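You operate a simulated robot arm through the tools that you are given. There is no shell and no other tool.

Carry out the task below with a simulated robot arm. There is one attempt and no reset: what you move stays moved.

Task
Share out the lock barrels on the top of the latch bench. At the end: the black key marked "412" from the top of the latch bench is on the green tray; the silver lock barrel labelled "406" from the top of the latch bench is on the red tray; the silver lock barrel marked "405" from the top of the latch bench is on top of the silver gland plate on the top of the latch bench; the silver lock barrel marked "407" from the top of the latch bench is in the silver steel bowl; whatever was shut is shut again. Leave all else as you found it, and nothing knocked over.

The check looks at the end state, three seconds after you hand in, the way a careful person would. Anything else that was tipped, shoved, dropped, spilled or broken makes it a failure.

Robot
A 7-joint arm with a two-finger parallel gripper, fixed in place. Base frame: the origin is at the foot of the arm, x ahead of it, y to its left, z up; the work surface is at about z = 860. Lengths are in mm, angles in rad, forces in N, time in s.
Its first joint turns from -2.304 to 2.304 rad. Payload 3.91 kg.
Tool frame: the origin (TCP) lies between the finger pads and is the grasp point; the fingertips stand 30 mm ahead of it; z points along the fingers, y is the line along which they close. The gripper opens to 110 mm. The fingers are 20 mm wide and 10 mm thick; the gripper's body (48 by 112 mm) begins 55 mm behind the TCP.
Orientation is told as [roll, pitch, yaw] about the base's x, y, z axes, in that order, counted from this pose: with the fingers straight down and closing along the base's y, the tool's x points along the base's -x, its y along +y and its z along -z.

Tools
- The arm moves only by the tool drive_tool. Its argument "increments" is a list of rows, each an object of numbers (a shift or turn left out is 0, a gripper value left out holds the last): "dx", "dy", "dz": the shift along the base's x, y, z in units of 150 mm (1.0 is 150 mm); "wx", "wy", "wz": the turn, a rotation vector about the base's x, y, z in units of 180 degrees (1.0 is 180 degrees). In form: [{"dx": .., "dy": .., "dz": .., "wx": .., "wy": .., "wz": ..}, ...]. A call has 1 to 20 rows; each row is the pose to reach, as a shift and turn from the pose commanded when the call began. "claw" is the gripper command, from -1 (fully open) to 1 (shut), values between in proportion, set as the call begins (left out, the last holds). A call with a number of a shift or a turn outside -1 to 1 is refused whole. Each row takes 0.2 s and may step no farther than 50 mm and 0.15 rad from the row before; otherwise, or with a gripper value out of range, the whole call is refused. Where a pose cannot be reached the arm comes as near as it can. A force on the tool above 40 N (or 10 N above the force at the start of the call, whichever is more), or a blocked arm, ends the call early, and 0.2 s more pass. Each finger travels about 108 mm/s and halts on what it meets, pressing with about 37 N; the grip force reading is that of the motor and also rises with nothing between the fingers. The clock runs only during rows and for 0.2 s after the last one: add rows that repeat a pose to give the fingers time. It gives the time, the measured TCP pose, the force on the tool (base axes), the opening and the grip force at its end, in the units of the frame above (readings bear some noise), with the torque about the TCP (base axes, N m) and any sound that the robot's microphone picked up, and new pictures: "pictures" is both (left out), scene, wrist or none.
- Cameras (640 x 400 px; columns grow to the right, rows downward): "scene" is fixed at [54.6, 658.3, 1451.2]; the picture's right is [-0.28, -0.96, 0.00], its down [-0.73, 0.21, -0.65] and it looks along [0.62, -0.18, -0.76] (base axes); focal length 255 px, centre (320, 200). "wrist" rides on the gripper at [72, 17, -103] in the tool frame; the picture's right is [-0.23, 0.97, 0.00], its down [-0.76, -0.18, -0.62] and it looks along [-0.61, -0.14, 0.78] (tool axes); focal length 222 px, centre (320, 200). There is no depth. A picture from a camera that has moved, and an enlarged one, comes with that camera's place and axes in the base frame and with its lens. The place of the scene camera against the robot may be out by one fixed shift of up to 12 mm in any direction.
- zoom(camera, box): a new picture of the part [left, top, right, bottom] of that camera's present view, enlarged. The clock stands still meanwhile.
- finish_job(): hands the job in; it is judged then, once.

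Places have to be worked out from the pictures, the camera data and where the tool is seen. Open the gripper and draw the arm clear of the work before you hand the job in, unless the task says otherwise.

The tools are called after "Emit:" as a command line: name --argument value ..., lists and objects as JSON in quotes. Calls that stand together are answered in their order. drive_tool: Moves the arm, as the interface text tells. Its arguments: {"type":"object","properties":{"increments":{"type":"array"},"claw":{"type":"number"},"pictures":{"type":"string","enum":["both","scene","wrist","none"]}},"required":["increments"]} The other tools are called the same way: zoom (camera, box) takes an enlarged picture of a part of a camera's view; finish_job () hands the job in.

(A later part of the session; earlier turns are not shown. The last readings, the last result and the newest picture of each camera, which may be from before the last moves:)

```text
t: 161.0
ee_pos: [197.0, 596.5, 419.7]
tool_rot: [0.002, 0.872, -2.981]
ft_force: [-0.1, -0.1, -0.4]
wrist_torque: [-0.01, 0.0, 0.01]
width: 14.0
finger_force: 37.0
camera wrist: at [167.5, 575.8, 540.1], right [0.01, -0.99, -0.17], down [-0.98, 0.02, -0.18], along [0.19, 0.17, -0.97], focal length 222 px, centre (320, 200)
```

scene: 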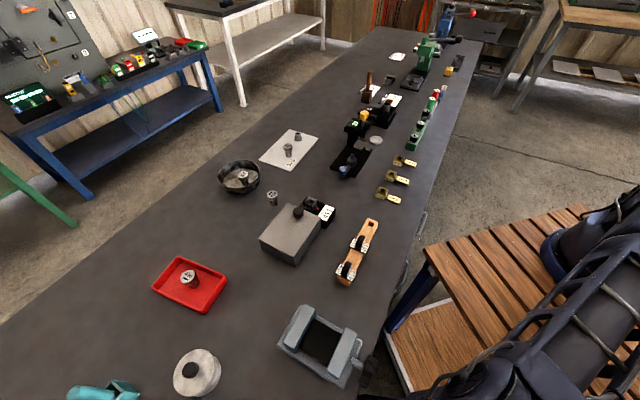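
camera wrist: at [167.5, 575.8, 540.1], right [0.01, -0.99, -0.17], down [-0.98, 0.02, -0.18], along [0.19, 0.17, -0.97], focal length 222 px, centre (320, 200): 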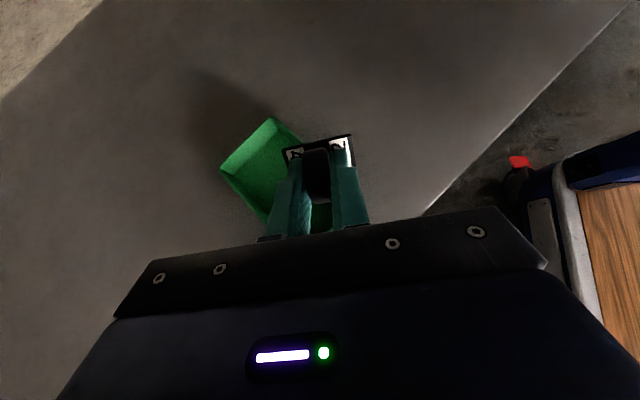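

On target and clear. Moving the rest of the way over the tray centre: +6 x, +47 y, −30 z.

Emit:
drive_tool --increments '[{"dx": 0.013, "dy": 0.105, "dz": -0.06}, {"dx": 0.027, "dy": 0.21, "dz": -0.13}, {"dx": 0.04, "dy": 0.315, "dz": -0.2}, {"dx": 0.04, "dy": 0.315, "dz": -0.2}]' --pictures "both"

Emit:
zoom --camera "wrist" --box '[200, 80, 440, 250]'

Emit:
zoom --camera "scene" --box '[300, 270, 560, 400]'

```text
t: 162.0
ee_pos: [202.2, 645.0, 390.5]
tool_rot: [0.003, 0.873, -2.981]
ft_force: [1.1, -0.6, -0.4]
wrist_torque: [0.02, -0.01, -0.04]
width: 13.9
finger_force: 36.7
camera wrist: at [173.1, 623.0, 511.5], right [0.01, -0.99, -0.17], down [-0.98, 0.02, -0.18], along [0.19, 0.17, -0.97], focal length 222 px, centre (320, 200)
```

scene: 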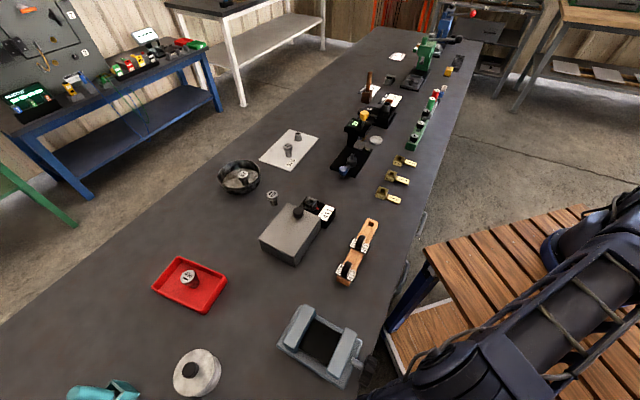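
wrist: 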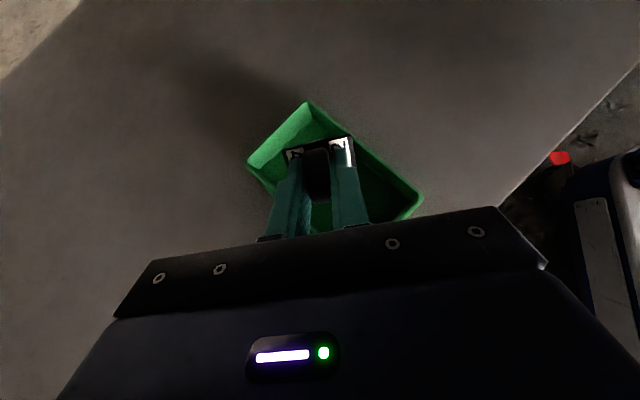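

```text
2.35 times, centred on (320, 165) of wrist
camera zoom: at [173.1, 623.0, 511.5], right [0.01, -0.99, -0.17], down [-0.98, 0.02, -0.18], along [0.19, 0.17, -0.97], focal length 523 px, centre (320, 282)
```

zoom: 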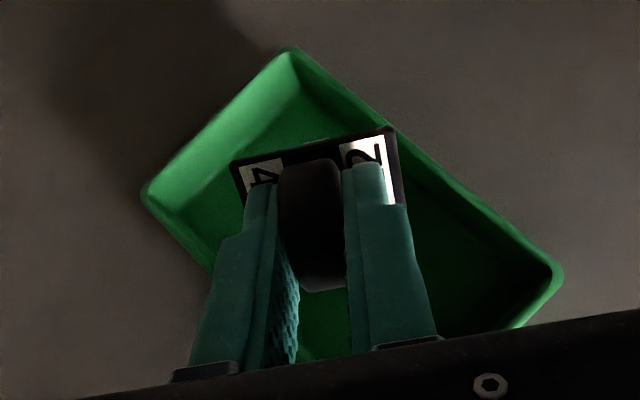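

```text
2.46 times, centred on (430, 335) of scene
camera zoom: at [54.6, 658.3, 1451.2], right [-0.28, -0.96, 0.0], down [-0.73, 0.21, -0.65], along [0.62, -0.18, -0.76], focal length 629 px, centre (49, -132)
```

zoom: 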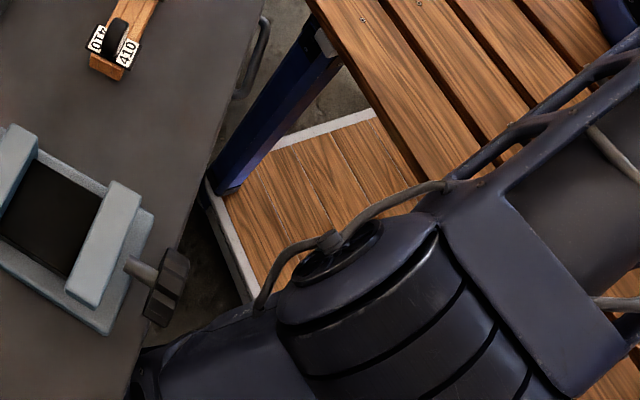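

The key is centred over the tray and the forearm clears the knob by ~35 mm. Lowering 32 mm to the release height.

Emit:
drive_tool --increments '[{"dz": -0.07}, {"dz": -0.14}, {"dz": -0.213}, {"dz": -0.213}]' --pictures "both"

Emit:
zoom --camera "wrist" --box '[200, 80, 440, 250]'

Emit:
zoom --camera "scene" --box '[300, 270, 560, 400]'

```text
t: 163.0
ee_pos: [202.5, 645.8, 357.2]
tool_rot: [0.004, 0.873, -2.982]
ft_force: [0.6, 0.1, -0.7]
wrist_torque: [0.01, 0.01, 0.02]
width: 14.4
finger_force: 37.4
camera wrist: at [173.8, 622.8, 479.8], right [0.01, -0.99, -0.17], down [-0.98, 0.02, -0.18], along [0.19, 0.17, -0.97], focal length 222 px, centre (320, 200)
```

scene: 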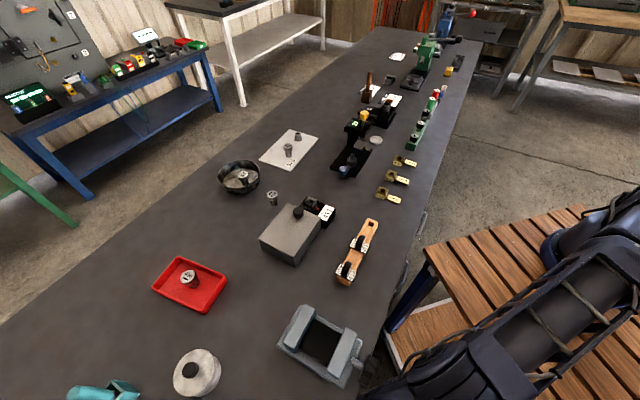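
wrist: 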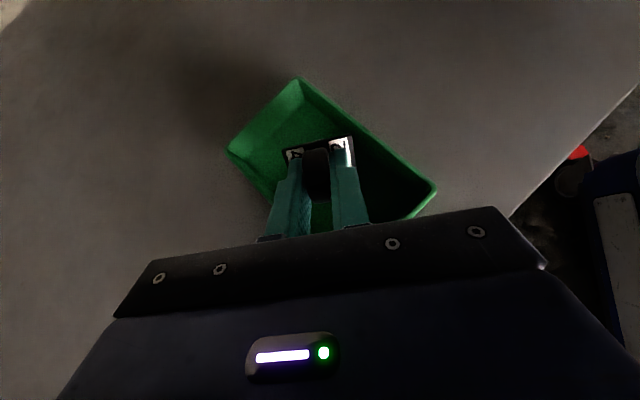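

```text
2.35 times, centred on (320, 165) of wrist
camera zoom: at [173.8, 622.8, 479.8], right [0.01, -0.99, -0.17], down [-0.98, 0.02, -0.18], along [0.19, 0.17, -0.97], focal length 523 px, centre (320, 282)
```

zoom: 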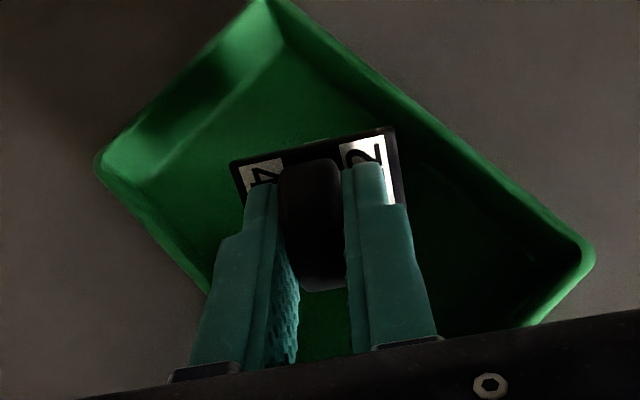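

```text
2.46 times, centred on (430, 335) of scene
camera zoom: at [54.6, 658.3, 1451.2], right [-0.28, -0.96, 0.0], down [-0.73, 0.21, -0.65], along [0.62, -0.18, -0.76], focal length 629 px, centre (49, -132)
```

zoom: 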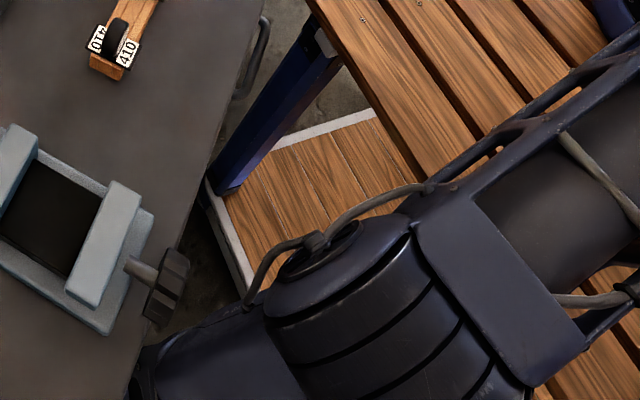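

The key is entirely inside the rim outline. Feeling down in small steps for the tray floor to minimise the drop.

Emit:
drive_tool --increments '[{"dz": -0.02}, {"dz": -0.04}, {"dz": -0.05}]' --pictures "none"

Emit:
drive_tool --increments '[{"dz": -0.01}, {"dz": -0.02}, {"dz": -0.03}]' --pictures "wrist"

```text
t: 163.8
ee_pos: [203.7, 644.5, 349.6]
tool_rot: [0.004, 0.873, -2.981]
ft_force: [-0.3, 0.7, -0.7]
wrist_torque: [-0.06, 0.02, -0.01]
width: 14.0
finger_force: 37.0
```

```text
t: 164.6
ee_pos: [203.7, 643.7, 344.3]
tool_rot: [0.003, 0.873, -2.98]
ft_force: [-0.5, 0.1, -0.6]
wrist_torque: [-0.02, 0.04, -0.03]
width: 14.0
finger_force: 36.6
camera wrist: at [174.2, 622.6, 466.7], right [0.01, -0.99, -0.17], down [-0.98, 0.02, -0.18], along [0.19, 0.17, -0.97], focal length 222 px, centre (320, 200)
```

wrist: 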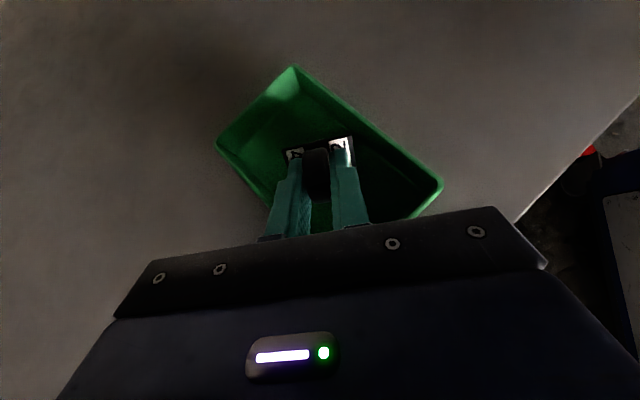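

No contact yet; continuing gently a few more millimetres.

Emit:
drive_tool --increments '[{"dz": -0.01}, {"dz": -0.02}, {"dz": -0.027}]' --pictures "none"

Emit:
drive_tool --increments '[{"dz": -0.007}, {"dz": -0.013}, {"dz": -0.02}]' --pictures "none"

```text
t: 165.4
ee_pos: [203.7, 644.8, 343.0]
tool_rot: [0.002, 0.876, -2.981]
ft_force: [-5.7, 0.8, 25.5]
wrist_torque: [0.14, -0.88, -0.01]
width: 14.3
finger_force: 36.9
```

```text
t: 166.2
ee_pos: [202.4, 645.0, 339.0]
tool_rot: [0.001, 0.875, -2.983]
ft_force: [-4.5, 1.8, 30.1]
wrist_torque: [0.28, -1.14, 0.18]
width: 14.2
finger_force: 37.1
```

The key touches the tray floor (25–30 N). Easing up 4 mm, then opening the fingers.

Emit:
drive_tool --increments '[{"dz": 0.015}, {"dz": 0.03}]' --pictures "none"

Emit:
drive_tool --increments '[{"dz": 0}, {"dz": 0}, {"dz": 0}, {"dz": 0}]' --claw 0.25 --pictures "wrist"

Emit:
zoom --camera "wrist" --box '[200, 50, 440, 250]'

```text
t: 166.8
ee_pos: [203.8, 642.9, 342.1]
tool_rot: [0.007, 0.872, -2.98]
ft_force: [0.1, 0.4, -0.6]
wrist_torque: [0.01, 0.0, 0.02]
width: 14.0
finger_force: 36.9
```

```text
t: 167.8
ee_pos: [202.3, 644.7, 343.4]
tool_rot: [0.003, 0.872, -2.982]
ft_force: [-0.4, 0.0, 0.1]
wrist_torque: [-0.03, 0.01, -0.01]
width: 41.3
finger_force: 0.1
camera wrist: at [174.0, 622.6, 464.7], right [0.01, -0.99, -0.17], down [-0.98, 0.02, -0.18], along [0.19, 0.17, -0.97], focal length 222 px, centre (320, 200)
```

wrist: 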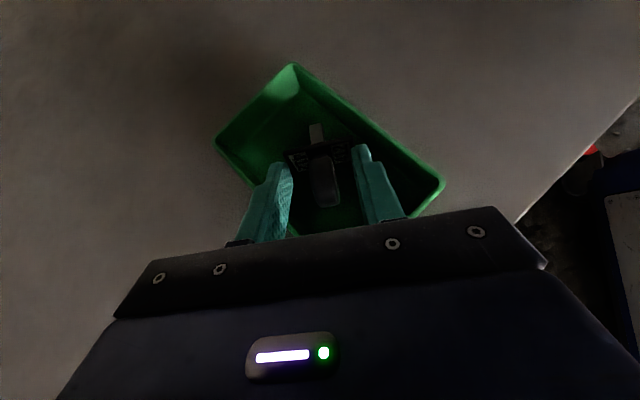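

```text
2.00 times, centred on (320, 150) of wrist
camera zoom: at [174.0, 622.6, 464.7], right [0.01, -0.99, -0.17], down [-0.98, 0.02, -0.18], along [0.19, 0.17, -0.97], focal length 444 px, centre (320, 300)
```

zoom: 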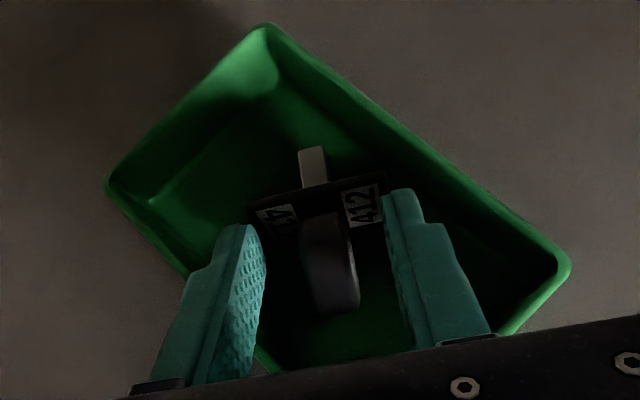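

Key 412 lies in the green tray. Rising straight up and then retracing my path back out.

Emit:
drive_tool --increments '[{"dz": 0.1}, {"dz": 0.2}, {"dz": 0.32}]' --pictures "wrist"

Emit:
drive_tool --increments '[{"dx": -0.013, "dy": -0.105, "dz": 0.06}, {"dx": -0.027, "dy": -0.21, "dz": 0.13}, {"dx": -0.04, "dy": -0.315, "dz": 0.2}]' --pictures "wrist"

Emit:
zoom --camera "wrist" --box '[180, 80, 400, 260]'

```text
t: 168.6
ee_pos: [202.9, 644.6, 390.7]
tool_rot: [0.004, 0.872, -2.98]
ft_force: [0.0, 0.1, -1.0]
wrist_torque: [0.03, -0.01, -0.01]
width: 41.2
finger_force: 0.0
camera wrist: at [173.4, 622.6, 512.4], right [0.01, -0.99, -0.17], down [-0.98, 0.02, -0.18], along [0.19, 0.17, -0.97], focal length 222 px, centre (320, 200)
```

wrist: 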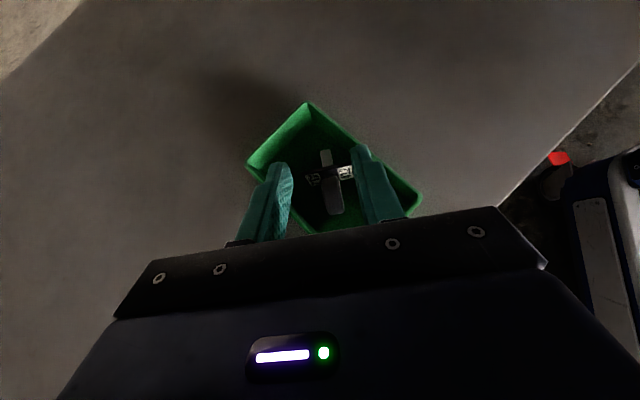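

```text
t: 169.4
ee_pos: [196.3, 599.0, 421.8]
tool_rot: [0.004, 0.874, -2.982]
ft_force: [0.1, -0.3, 0.1]
wrist_torque: [0.0, 0.0, 0.0]
width: 41.2
finger_force: 0.1
camera wrist: at [166.7, 576.1, 543.0], right [0.01, -0.98, -0.17], down [-0.98, 0.02, -0.18], along [0.19, 0.17, -0.97], focal length 222 px, centre (320, 200)
```

wrist: 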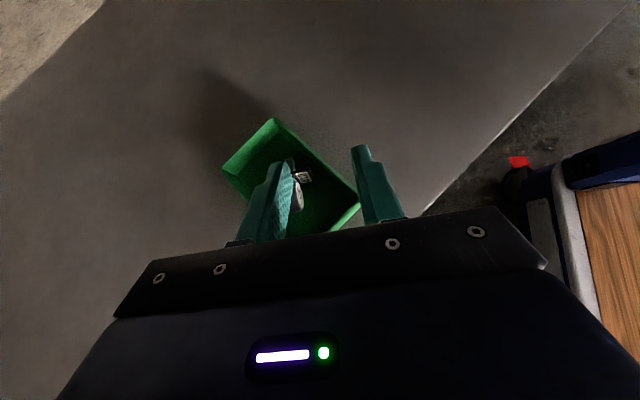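

```text
2.22 times, centred on (290, 170) of wrist
camera zoom: at [166.7, 576.1, 543.0], right [0.01, -0.98, -0.17], down [-0.98, 0.02, -0.18], along [0.19, 0.17, -0.97], focal length 494 px, centre (387, 267)
```

zoom: 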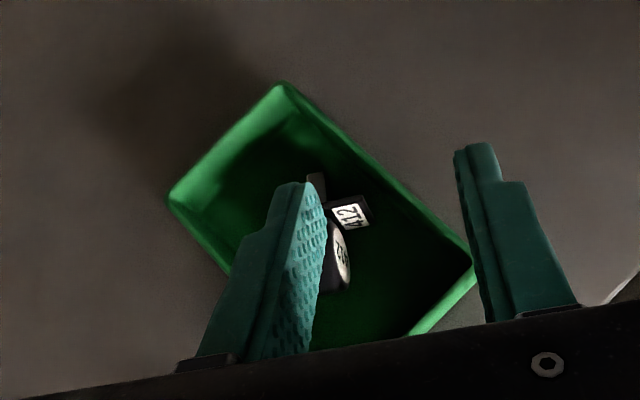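

Key rests well inside the tray. Continuing the retreat sideways and up out of the bench's underside.

Emit:
drive_tool --increments '[{"dx": -0.075, "dy": -0.2, "dz": 0.05}, {"dx": -0.15, "dy": -0.4, "dz": 0.1}, {"dx": -0.225, "dy": -0.6, "dz": 0.15}, {"dx": -0.3, "dy": -0.8, "dz": 0.2}]' --pictures "both"

Emit:
zoom --camera "wrist" --box '[100, 80, 320, 260]'

```text
t: 170.4
ee_pos: [152.4, 477.3, 449.7]
tool_rot: [0.003, 0.874, -2.982]
ft_force: [-0.2, -0.6, -0.9]
wrist_torque: [-0.02, -0.03, -0.04]
width: 41.3
finger_force: 0.1
camera wrist: at [122.7, 454.9, 571.9], right [0.01, -0.99, -0.17], down [-0.98, 0.02, -0.18], along [0.19, 0.17, -0.97], focal length 222 px, centre (320, 200)
```

scene: 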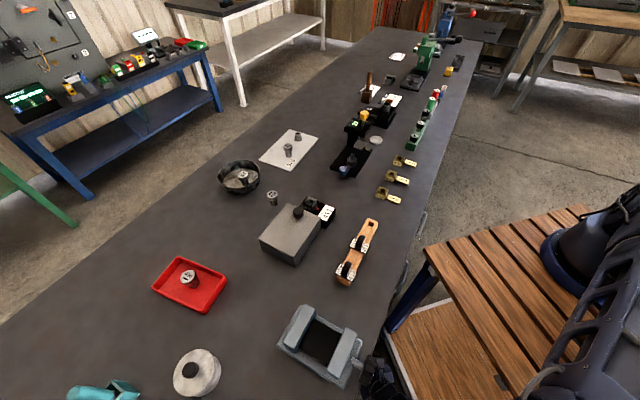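
wrist: 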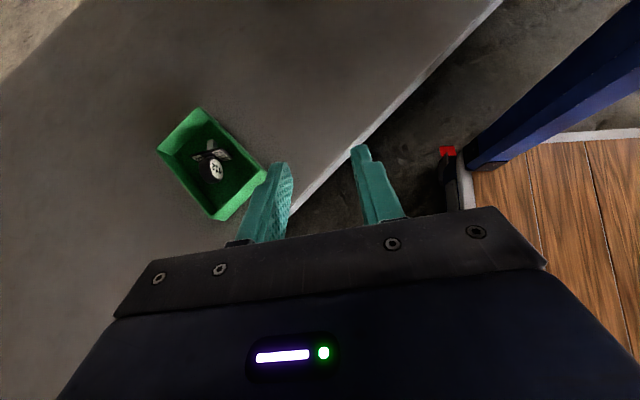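

```text
2.22 times, centred on (210, 170) of wrist
camera zoom: at [122.7, 454.9, 571.9], right [0.01, -0.99, -0.17], down [-0.98, 0.02, -0.18], along [0.19, 0.17, -0.97], focal length 494 px, centre (564, 267)
```

zoom: 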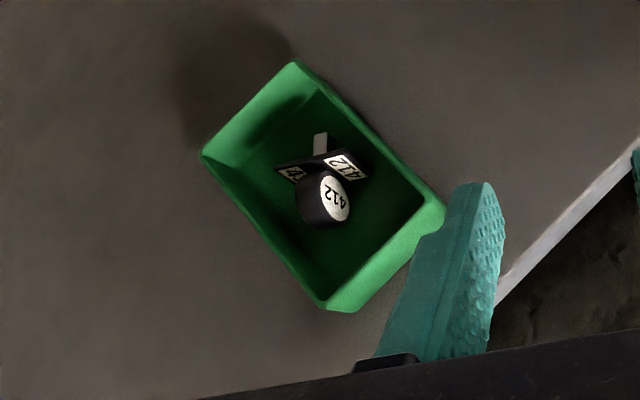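

Key 412 rests in the green tray. Drawing the gripper back toward −x clear of the bench edge, then up.

Emit:
drive_tool --increments '[{"dx": -0.2}, {"dx": -0.42}, {"dx": -0.64}, {"dx": -0.86}, {"dx": -0.86}]' --claw 0.25 --pictures "none"

Emit:
drive_tool --increments '[{"dz": 0.25}, {"dz": 0.5}, {"dz": 0.75}, {"dz": 1.0}]' --pictures "none"

Emit:
drive_tool --increments '[{"dz": 0.25}, {"dz": 0.5}, {"dz": 0.75}, {"dz": 1.0}]' --pictures "both"

```text
t: 171.6
ee_pos: [22.0, 479.3, 450.5]
tool_rot: [0.006, 0.874, -2.982]
ft_force: [0.4, 0.2, 0.0]
wrist_torque: [0.01, -0.01, 0.01]
width: 41.1
finger_force: 0.0
```

```text
t: 172.6
ee_pos: [23.3, 475.0, 599.7]
tool_rot: [0.005, 0.875, -2.979]
ft_force: [-0.2, 0.1, -0.3]
wrist_torque: [-0.01, 0.02, -0.04]
width: 41.0
finger_force: 0.0
```

```text
t: 173.6
ee_pos: [22.6, 478.0, 752.9]
tool_rot: [0.003, 0.875, -2.981]
ft_force: [-0.7, 0.5, 0.8]
wrist_torque: [-0.01, -0.01, 0.03]
width: 41.3
finger_force: 0.0
camera wrist: at [-5.8, 455.1, 874.2], right [0.01, -0.99, -0.17], down [-0.98, 0.02, -0.18], along [0.19, 0.17, -0.97], focal length 222 px, centre (320, 200)
```

scene: 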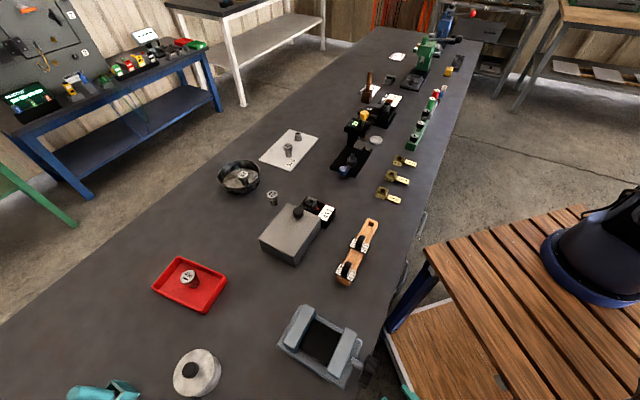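
wrist: 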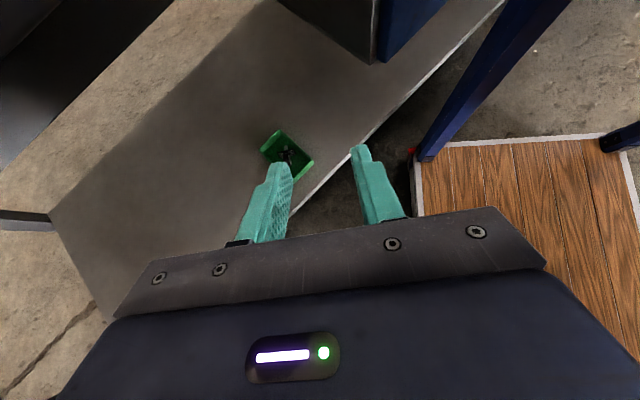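

Clear. Continuing up to z≈1150.

Emit:
drive_tool --increments '[{"dz": 0.25}, {"dz": 0.5}, {"dz": 0.75}, {"dz": 1.0}]' --pictures "none"

Emit:
drive_tool --increments '[{"dz": 0.25}, {"dz": 0.5}, {"dz": 0.75}, {"dz": 1.0}]' --pictures "none"

Emit:
drive_tool --increments '[{"dz": 0.25}, {"dz": 0.5}, {"dz": 0.65}]' --pictures "both"

Emit:
zoom --camera "scene" --box '[270, 290, 390, 400]'

Emit:
zoom --camera "scene" --box '[330, 320, 430, 400]'

```text
t: 174.6
ee_pos: [24.4, 477.7, 900.8]
tool_rot: [0.004, 0.874, -2.981]
ft_force: [0.0, 0.5, 0.0]
wrist_torque: [-0.03, -0.04, -0.02]
width: 41.1
finger_force: 0.0
```

```text
t: 175.6
ee_pos: [22.9, 477.0, 1053.2]
tool_rot: [0.004, 0.874, -2.98]
ft_force: [-0.8, -0.1, -0.4]
wrist_torque: [-0.04, -0.01, -0.01]
width: 41.3
finger_force: 0.1
```

```text
t: 176.4
ee_pos: [24.1, 474.4, 1148.1]
tool_rot: [0.006, 0.872, -2.981]
ft_force: [0.4, -0.5, 0.2]
wrist_torque: [-0.01, -0.01, -0.02]
width: 41.2
finger_force: 0.0
camera wrist: at [-5.2, 454.0, 1269.4], right [0.01, -0.99, -0.17], down [-0.98, 0.02, -0.18], along [0.19, 0.17, -0.97], focal length 222 px, centre (320, 200)
```

scene: 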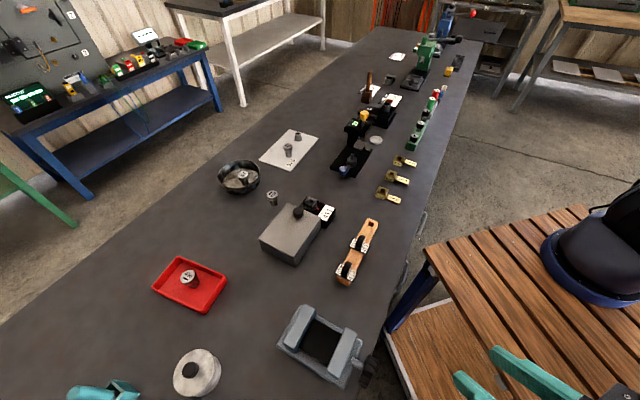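
wrist: 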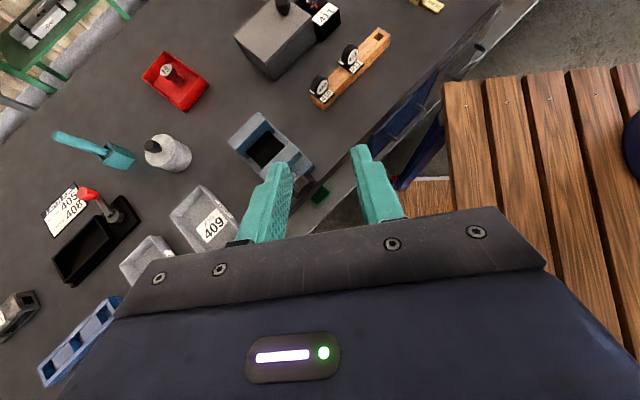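

```text
3.64 times, centred on (330, 345) of scene
camera zoom: at [54.6, 658.3, 1451.2], right [-0.28, -0.96, 0.0], down [-0.73, 0.21, -0.65], along [0.62, -0.18, -0.76], focal length 929 px, centre (284, -327)
```

zoom: 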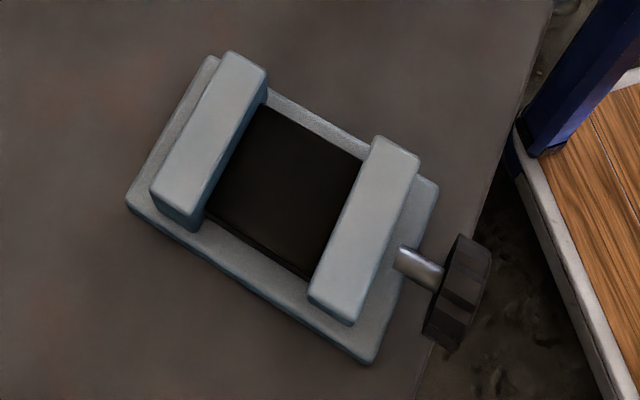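

```text
5.00 times, centred on (380, 360) of scene
camera zoom: at [54.6, 658.3, 1451.2], right [-0.28, -0.96, 0.0], down [-0.73, 0.21, -0.65], along [0.62, -0.18, -0.76], focal length 1277 px, centre (20, -600)
```

zoom: 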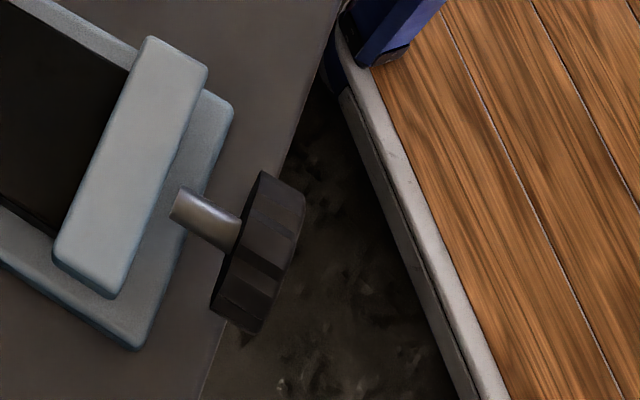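

The jaw crept ~2 mm, so I'd like to set it back as I found it by nudging the jaw gently outward with closed fingers inside the gap. First I level the tool high above and align it with the bench.

Emit:
drive_tool --increments '[{"wx": -0.0074, "wy": 0.0457}, {"wx": -0.0148, "wy": 0.0914}, {"wx": -0.0222, "wy": 0.1371}, {"wx": -0.0296, "wy": 0.1828}, {"wx": -0.037, "wy": 0.2285}, {"wx": -0.0444, "wy": 0.2742}, {"wx": -0.0444, "wy": 0.2742}]' --claw 1 --pictures "none"

Emit:
drive_tool --increments '[{"dx": 0.06, "dy": 0.1, "wz": 0.0413}, {"dx": 0.12, "dy": 0.2, "wz": 0.0826}, {"dx": 0.18, "dy": 0.3, "wz": 0.124}, {"dx": 0.24, "dy": 0.4, "wz": 0.1653}, {"dx": 0.3, "dy": 0.5, "wz": 0.2066}, {"dx": 0.3, "dy": 0.5, "wz": 0.2066}]' --pictures "both"

```text
t: 178.0
ee_pos: [22.7, 476.2, 1148.4]
tool_rot: [0.004, -0.001, -2.978]
ft_force: [-1.1, 0.6, -0.1]
wrist_torque: [0.01, -0.02, 0.02]
width: 0.1
finger_force: 36.9
```

```text
t: 179.4
ee_pos: [69.3, 552.2, 1147.9]
tool_rot: [0.004, 0.001, -2.33]
ft_force: [0.3, 0.1, -0.8]
wrist_torque: [0.0, 0.02, -0.02]
width: 0.0
finger_force: 37.0
camera wrist: at [131.4, 593.3, 1251.6], right [0.55, -0.84, 0.0], down [-0.66, -0.43, 0.62], along [-0.52, -0.34, -0.78], focal length 222 px, centre (320, 200)
```

scene: 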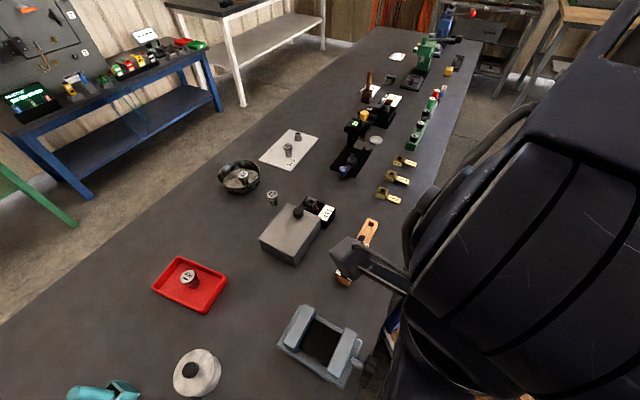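
wrist: 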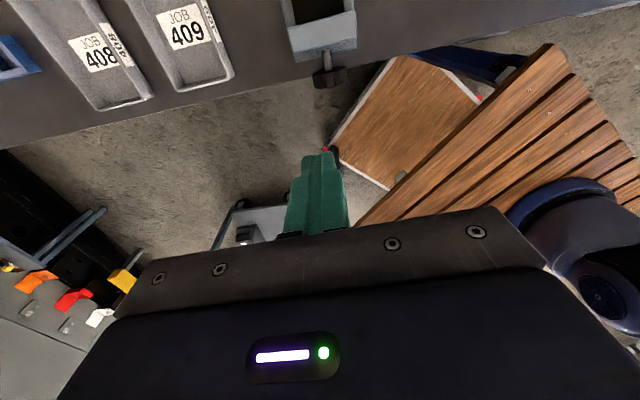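

The vise is at the top edge of the wrist view. Moving over the gap (about (172, 619)) to measure it.

Emit:
drive_tool --increments '[{"dx": 0.23, "dy": 0.15}, {"dx": 0.46, "dy": 0.3}, {"dx": 0.69, "dy": 0.45}, {"dx": 0.69, "dy": 0.45}]' --pictures "wrist"

Emit:
zoom --camera "wrist" --box '[230, 40, 410, 180]'

```text
t: 180.4
ee_pos: [171.4, 619.6, 1151.9]
tool_rot: [0.006, 0.001, -2.333]
ft_force: [0.0, -0.2, -0.1]
wrist_torque: [0.0, -0.02, -0.01]
width: 0.0
finger_force: 36.7
camera wrist: at [233.9, 660.5, 1255.1], right [0.55, -0.84, 0.0], down [-0.66, -0.43, 0.62], along [-0.52, -0.34, -0.78], focal length 222 px, centre (320, 200)
```

wrist: 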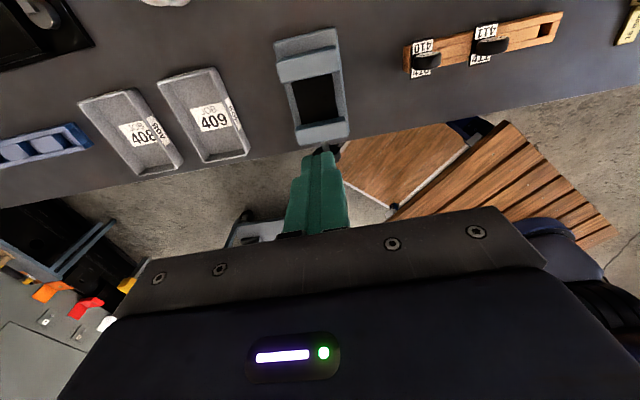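

```text
2.86 times, centred on (320, 110) of wrist
camera zoom: at [233.9, 660.5, 1255.1], right [0.55, -0.84, 0.0], down [-0.66, -0.43, 0.62], along [-0.52, -0.34, -0.78], focal length 635 px, centre (320, 457)
```

zoom: 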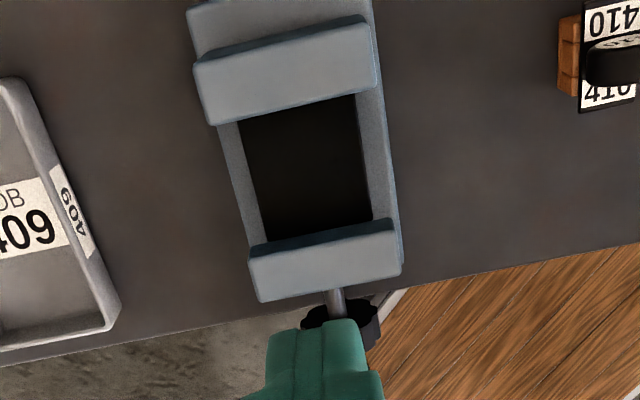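

The gap is ~63 mm wide, centred near (154, 616), jaws' tops around z≈915–930. Moving over its centre and descending to z≈1000 for a check.

Emit:
drive_tool --increments '[{"dx": -0.06, "dy": -0.013}, {"dx": -0.122, "dy": -0.027}, {"dx": -0.122, "dy": -0.027, "dz": -0.3}, {"dx": -0.122, "dy": -0.027, "dz": -0.6}, {"dx": -0.122, "dy": -0.027, "dz": -0.9}, {"dx": -0.122, "dy": -0.027, "dz": -1.0}, {"dx": -0.122, "dy": -0.027, "dz": -1.0}]' --pictures "both"

Emit:
zoom --camera "wrist" --box '[220, 40, 420, 220]'

Emit:
zoom --camera "scene" --box '[270, 290, 390, 400]'

```text
t: 182.0
ee_pos: [153.2, 616.8, 998.4]
tool_rot: [0.003, 0.0, -2.334]
ft_force: [-0.1, 0.7, 0.0]
wrist_torque: [0.01, -0.01, 0.01]
width: 0.1
finger_force: 36.9
camera wrist: at [215.5, 657.2, 1101.6], right [0.55, -0.84, 0.0], down [-0.66, -0.43, 0.62], along [-0.52, -0.34, -0.78], focal length 222 px, centre (320, 200)
```

scene: 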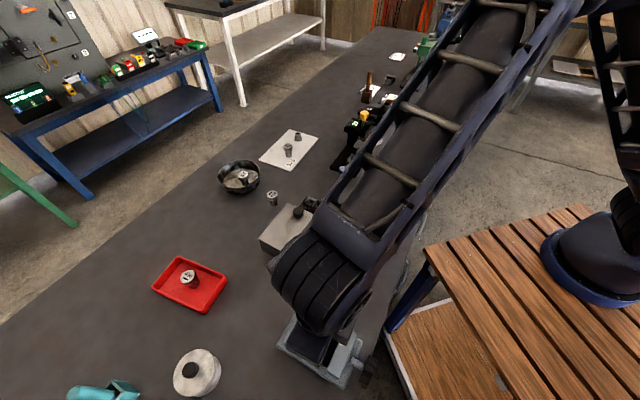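
wrist: 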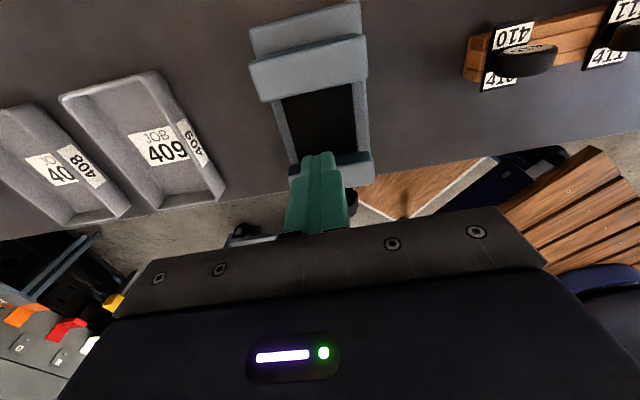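

```text
2.22 times, centred on (320, 130) of wrist
camera zoom: at [215.5, 657.2, 1101.6], right [0.55, -0.84, 0.0], down [-0.66, -0.43, 0.62], along [-0.52, -0.34, -0.78], focal length 494 px, centre (320, 356)
```

zoom: 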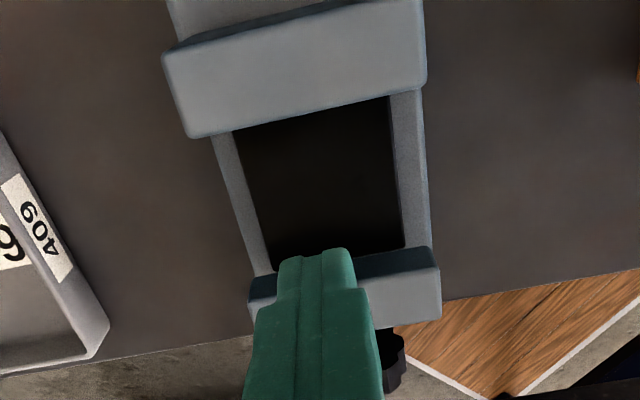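

```text
3.64 times, centred on (330, 345) of scene
camera zoom: at [54.6, 658.3, 1451.2], right [-0.28, -0.96, 0.0], down [-0.73, 0.21, -0.65], along [0.62, -0.18, -0.76], focal length 929 px, centre (284, -327)
```

zoom: 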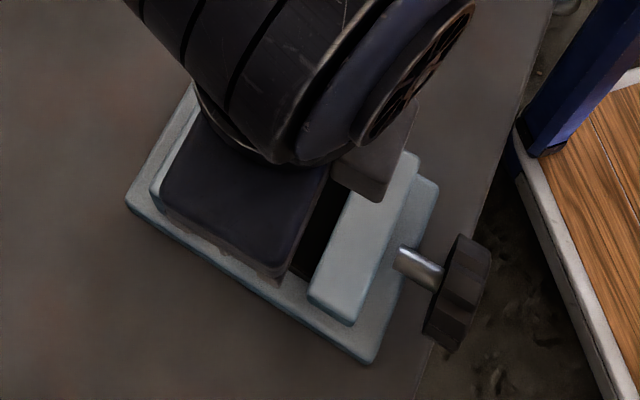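

Fingers will enter the gap slightly close to the moving jaw, so I shift 8 mm toward the fixed jaw and descend to z≈928.

Emit:
drive_tool --increments '[{"dx": 0.037, "dy": 0.039}, {"dx": 0.037, "dy": 0.039, "dz": -0.2}, {"dx": 0.037, "dy": 0.039, "dz": -0.35}, {"dx": 0.037, "dy": 0.039, "dz": -0.47}, {"dx": 0.037, "dy": 0.039, "dz": -0.47}]' --pictures "both"

Emit:
zoom --camera "wrist" --box '[220, 60, 420, 240]'

Emit:
zoom --camera "scene" --box '[330, 320, 430, 400]'

```text
t: 183.0
ee_pos: [158.0, 624.7, 935.1]
tool_rot: [0.004, 0.002, -2.33]
ft_force: [3.0, -12.6, 15.0]
wrist_torque: [-0.41, 0.05, 0.17]
width: 0.0
finger_force: 36.7
stopped in row 5: the force on the tool passed its limit at 52 N (the readings are from after the stop); the commanded pose is now the measured one
camera wrist: at [220.4, 663.5, 1039.5], right [0.55, -0.84, 0.0], down [-0.66, -0.43, 0.62], along [-0.52, -0.34, -0.79], focal length 222 px, centre (320, 200)
```

scene: 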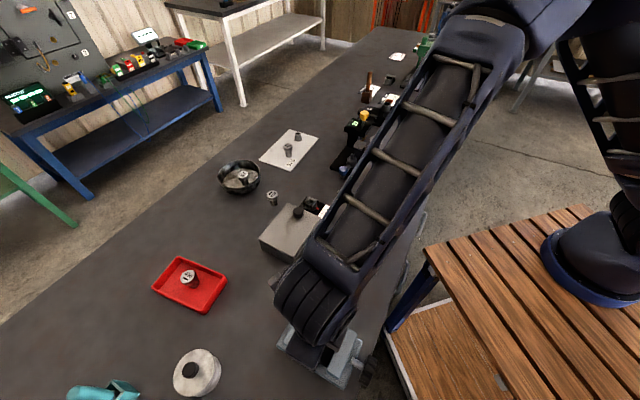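
wrist: 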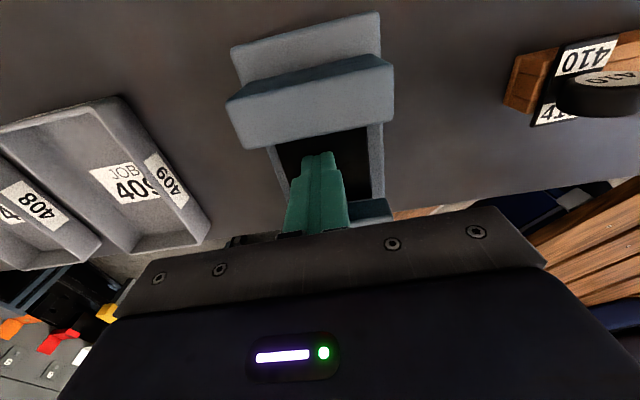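

```text
2.22 times, centred on (320, 150) of wrist
camera zoom: at [220.4, 663.5, 1039.5], right [0.55, -0.84, 0.0], down [-0.66, -0.43, 0.62], along [-0.52, -0.34, -0.79], focal length 494 px, centre (320, 311)
```

zoom: 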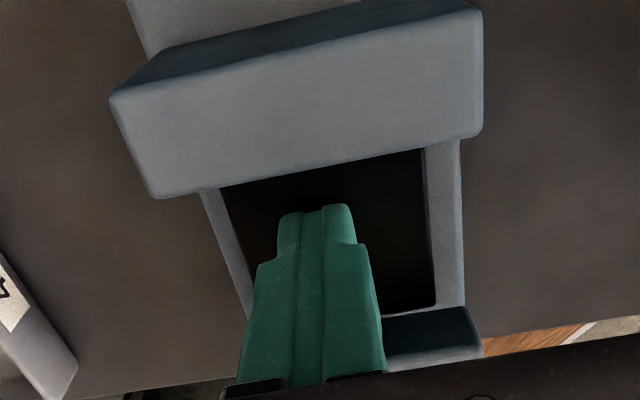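

```text
5.00 times, centred on (380, 360) of scene
camera zoom: at [54.6, 658.3, 1451.2], right [-0.28, -0.96, 0.0], down [-0.73, 0.21, -0.65], along [0.62, -0.18, -0.76], focal length 1277 px, centre (20, -600)
```

zoom: 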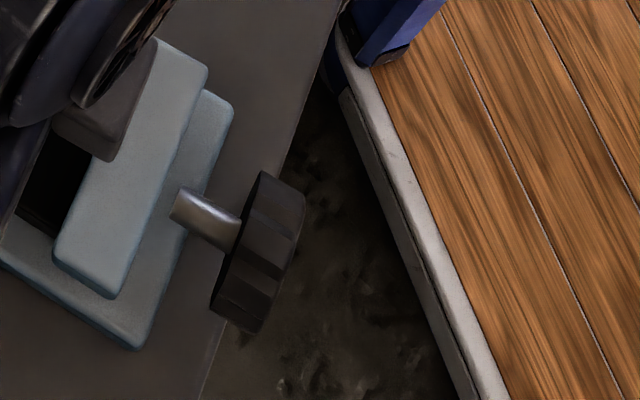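

The fingertips touched the floor of the gap (z≈905), so nothing moved. Raising 7 mm, then approaching the moving jaw slowly.

Emit:
drive_tool --increments '[{"dz": 0.03}, {"dz": 0.05}, {"dz": 0.05}]' --pictures "none"

Emit:
drive_tool --increments '[{"dx": -0.018, "dy": -0.019}, {"dx": -0.037, "dy": -0.039}, {"dx": -0.055, "dy": -0.058}, {"dx": -0.074, "dy": -0.077}, {"dx": -0.074, "dy": -0.077}]' --pictures "wrist"

Emit:
zoom --camera "wrist" --box '[220, 60, 420, 240]'

```text
t: 183.8
ee_pos: [160.0, 623.9, 942.9]
tool_rot: [0.004, 0.004, -2.333]
ft_force: [-0.4, -0.8, -1.1]
wrist_torque: [0.02, -0.02, -0.04]
width: 0.0
finger_force: 37.1
```

```text
t: 185.0
ee_pos: [146.4, 612.5, 943.5]
tool_rot: [0.004, 0.003, -2.332]
ft_force: [0.3, 0.0, 1.2]
wrist_torque: [-0.03, 0.01, -0.01]
width: 0.0
finger_force: 36.6
camera wrist: at [208.9, 652.2, 1046.1], right [0.55, -0.84, 0.0], down [-0.66, -0.43, 0.62], along [-0.52, -0.34, -0.78], focal length 222 px, centre (320, 200)
```

wrist: 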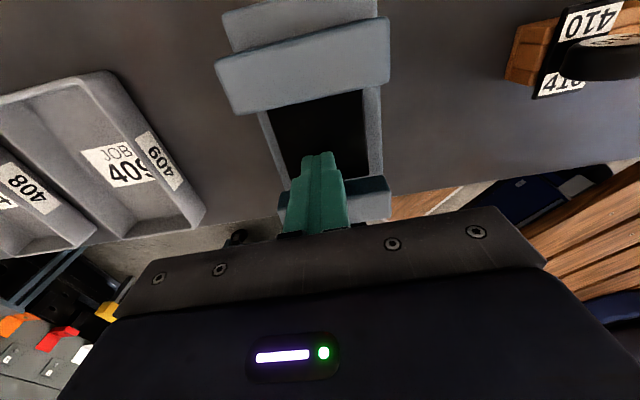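

```text
2.22 times, centred on (320, 150) of wrist
camera zoom: at [208.9, 652.2, 1046.1], right [0.55, -0.84, 0.0], down [-0.66, -0.43, 0.62], along [-0.52, -0.34, -0.78], focal length 494 px, centre (320, 311)
```

zoom: 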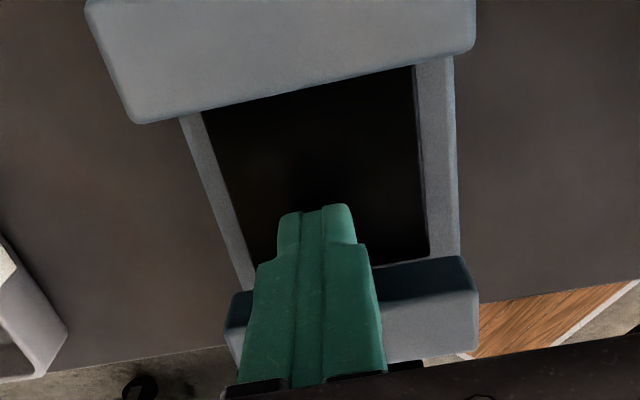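

About 10 mm of clearance remains. Closing in with small steps, checking force.

Emit:
drive_tool --increments '[{"dx": -0.0092, "dy": -0.0097}, {"dx": -0.0184, "dy": -0.0193}, {"dx": -0.0276, "dy": -0.029}, {"dx": -0.0276, "dy": -0.029}]' --pictures "none"

Emit:
drive_tool --increments '[{"dx": -0.0046, "dy": -0.0048}, {"dx": -0.0092, "dy": -0.0097}, {"dx": -0.0092, "dy": -0.0097}]' --pictures "none"

Emit:
drive_tool --increments '[{"dx": -0.0046, "dy": -0.0048}, {"dx": -0.0092, "dy": -0.0097}, {"dx": -0.0092, "dy": -0.0097}]' --pictures "none"

```text
t: 186.0
ee_pos: [141.9, 607.4, 943.8]
tool_rot: [0.003, 0.003, -2.331]
ft_force: [-1.7, -0.6, 1.5]
wrist_torque: [0.0, -0.02, -0.01]
width: 0.0
finger_force: 37.0
```

```text
t: 186.8
ee_pos: [142.2, 607.0, 943.7]
tool_rot: [0.003, 0.003, -2.331]
ft_force: [-0.8, 0.2, -0.2]
wrist_torque: [0.01, -0.02, -0.01]
width: 0.2
finger_force: 36.6
```

```text
t: 187.6
ee_pos: [140.6, 604.8, 942.8]
tool_rot: [0.002, 0.005, -2.331]
ft_force: [-0.3, 1.0, 0.5]
wrist_torque: [0.02, 0.01, 0.0]
width: 0.0
finger_force: 37.3
```

No contact yet (finger face at v≈525). Continuing in 1 mm steps.

Emit:
drive_tool --increments '[{"dx": -0.0046, "dy": -0.0048}, {"dx": -0.0092, "dy": -0.0097}, {"dx": -0.0092, "dy": -0.0097}]' --pictures "none"

Emit:
drive_tool --increments '[{"dx": -0.0046, "dy": -0.0048}, {"dx": -0.0092, "dy": -0.0097}, {"dx": -0.0092, "dy": -0.0097}]' --pictures "none"

Emit:
zoom --camera "scene" --box '[330, 320, 430, 400]'

```text
t: 188.4
ee_pos: [139.5, 603.2, 942.3]
tool_rot: [0.003, 0.003, -2.331]
ft_force: [3.2, 6.5, 0.9]
wrist_torque: [0.12, 0.01, -0.03]
width: 0.0
finger_force: 37.1
```

```text
t: 189.2
ee_pos: [139.5, 601.7, 943.6]
tool_rot: [0.005, 0.003, -2.332]
ft_force: [12.6, 16.8, -7.1]
wrist_torque: [0.32, -0.17, -0.13]
width: 0.0
finger_force: 36.3
```

```text
5.00 times, centred on (380, 360) of scene
camera zoom: at [54.6, 658.3, 1451.2], right [-0.28, -0.96, 0.0], down [-0.73, 0.21, -0.65], along [0.62, -0.18, -0.76], focal length 1277 px, centre (20, -600)
```

zoom: 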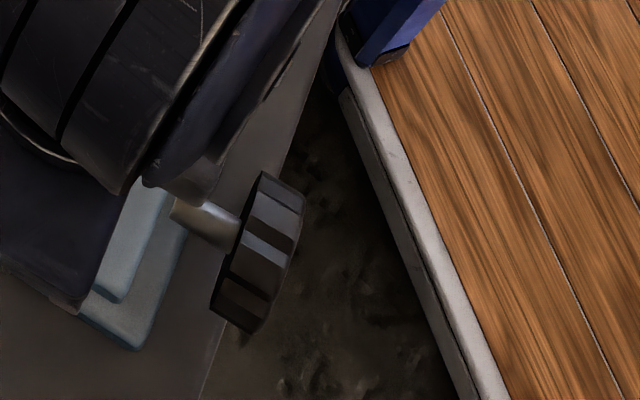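

About 21 N contact, and the knob's facets look rotated back like the original. I'll back off and lift out to see how far the jaw has returned.

Emit:
drive_tool --increments '[{"dx": 0.0276, "dy": 0.029}, {"dx": 0.046, "dy": 0.0483}, {"dx": 0.046, "dy": 0.0483, "dz": 0.2}, {"dx": 0.046, "dy": 0.0483, "dz": 0.5}, {"dx": 0.046, "dy": 0.0483, "dz": 0.8}, {"dx": 0.046, "dy": 0.0483, "dz": 1.0}]' --pictures "none"

Emit:
drive_tool --increments '[{"dx": -0.1, "dy": -0.2, "dz": 0.2}, {"dx": -0.25, "dy": -0.4, "dz": 0.3}, {"dx": -0.4, "dy": -0.6, "dz": 0.4}, {"dx": -0.6, "dy": -0.75, "dz": 0.5}, {"dx": -0.8, "dy": -0.85, "dz": 0.6}]' --pictures "scene"

Emit:
zoom --camera "scene" --box '[330, 320, 430, 400]'

Emit:
zoom --camera "scene" --box '[270, 290, 390, 400]'

```text
t: 190.6
ee_pos: [143.9, 610.9, 1093.3]
tool_rot: [0.004, 0.003, -2.33]
ft_force: [0.2, -0.1, -0.7]
wrist_torque: [0.0, -0.01, -0.02]
width: 0.0
finger_force: 37.0
```

```text
t: 191.8
ee_pos: [22.7, 480.9, 1185.2]
tool_rot: [0.006, 0.002, -2.332]
ft_force: [1.0, 0.5, -1.0]
wrist_torque: [-0.03, 0.05, -0.01]
width: 0.3
finger_force: 36.5
```

scene: 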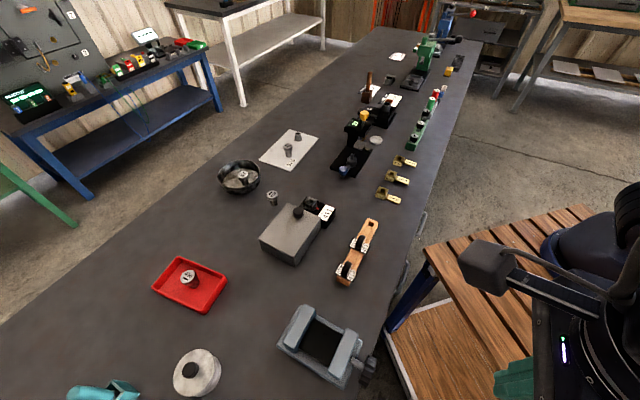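

```text
5.00 times, centred on (380, 360) of scene
camera zoom: at [54.6, 658.3, 1451.2], right [-0.28, -0.96, 0.0], down [-0.73, 0.21, -0.65], along [0.62, -0.18, -0.76], focal length 1277 px, centre (20, -600)
```

zoom: 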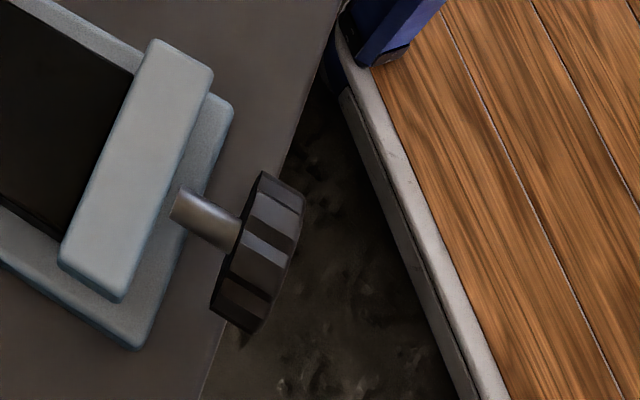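

```text
3.64 times, centred on (330, 345) of scene
camera zoom: at [54.6, 658.3, 1451.2], right [-0.28, -0.96, 0.0], down [-0.73, 0.21, -0.65], along [0.62, -0.18, -0.76], focal length 929 px, centre (284, -327)
```

zoom: 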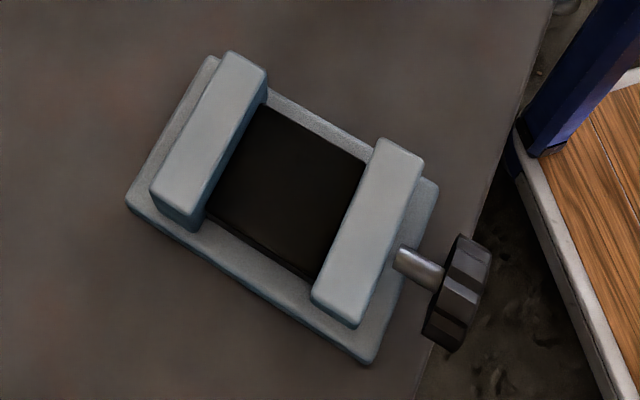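

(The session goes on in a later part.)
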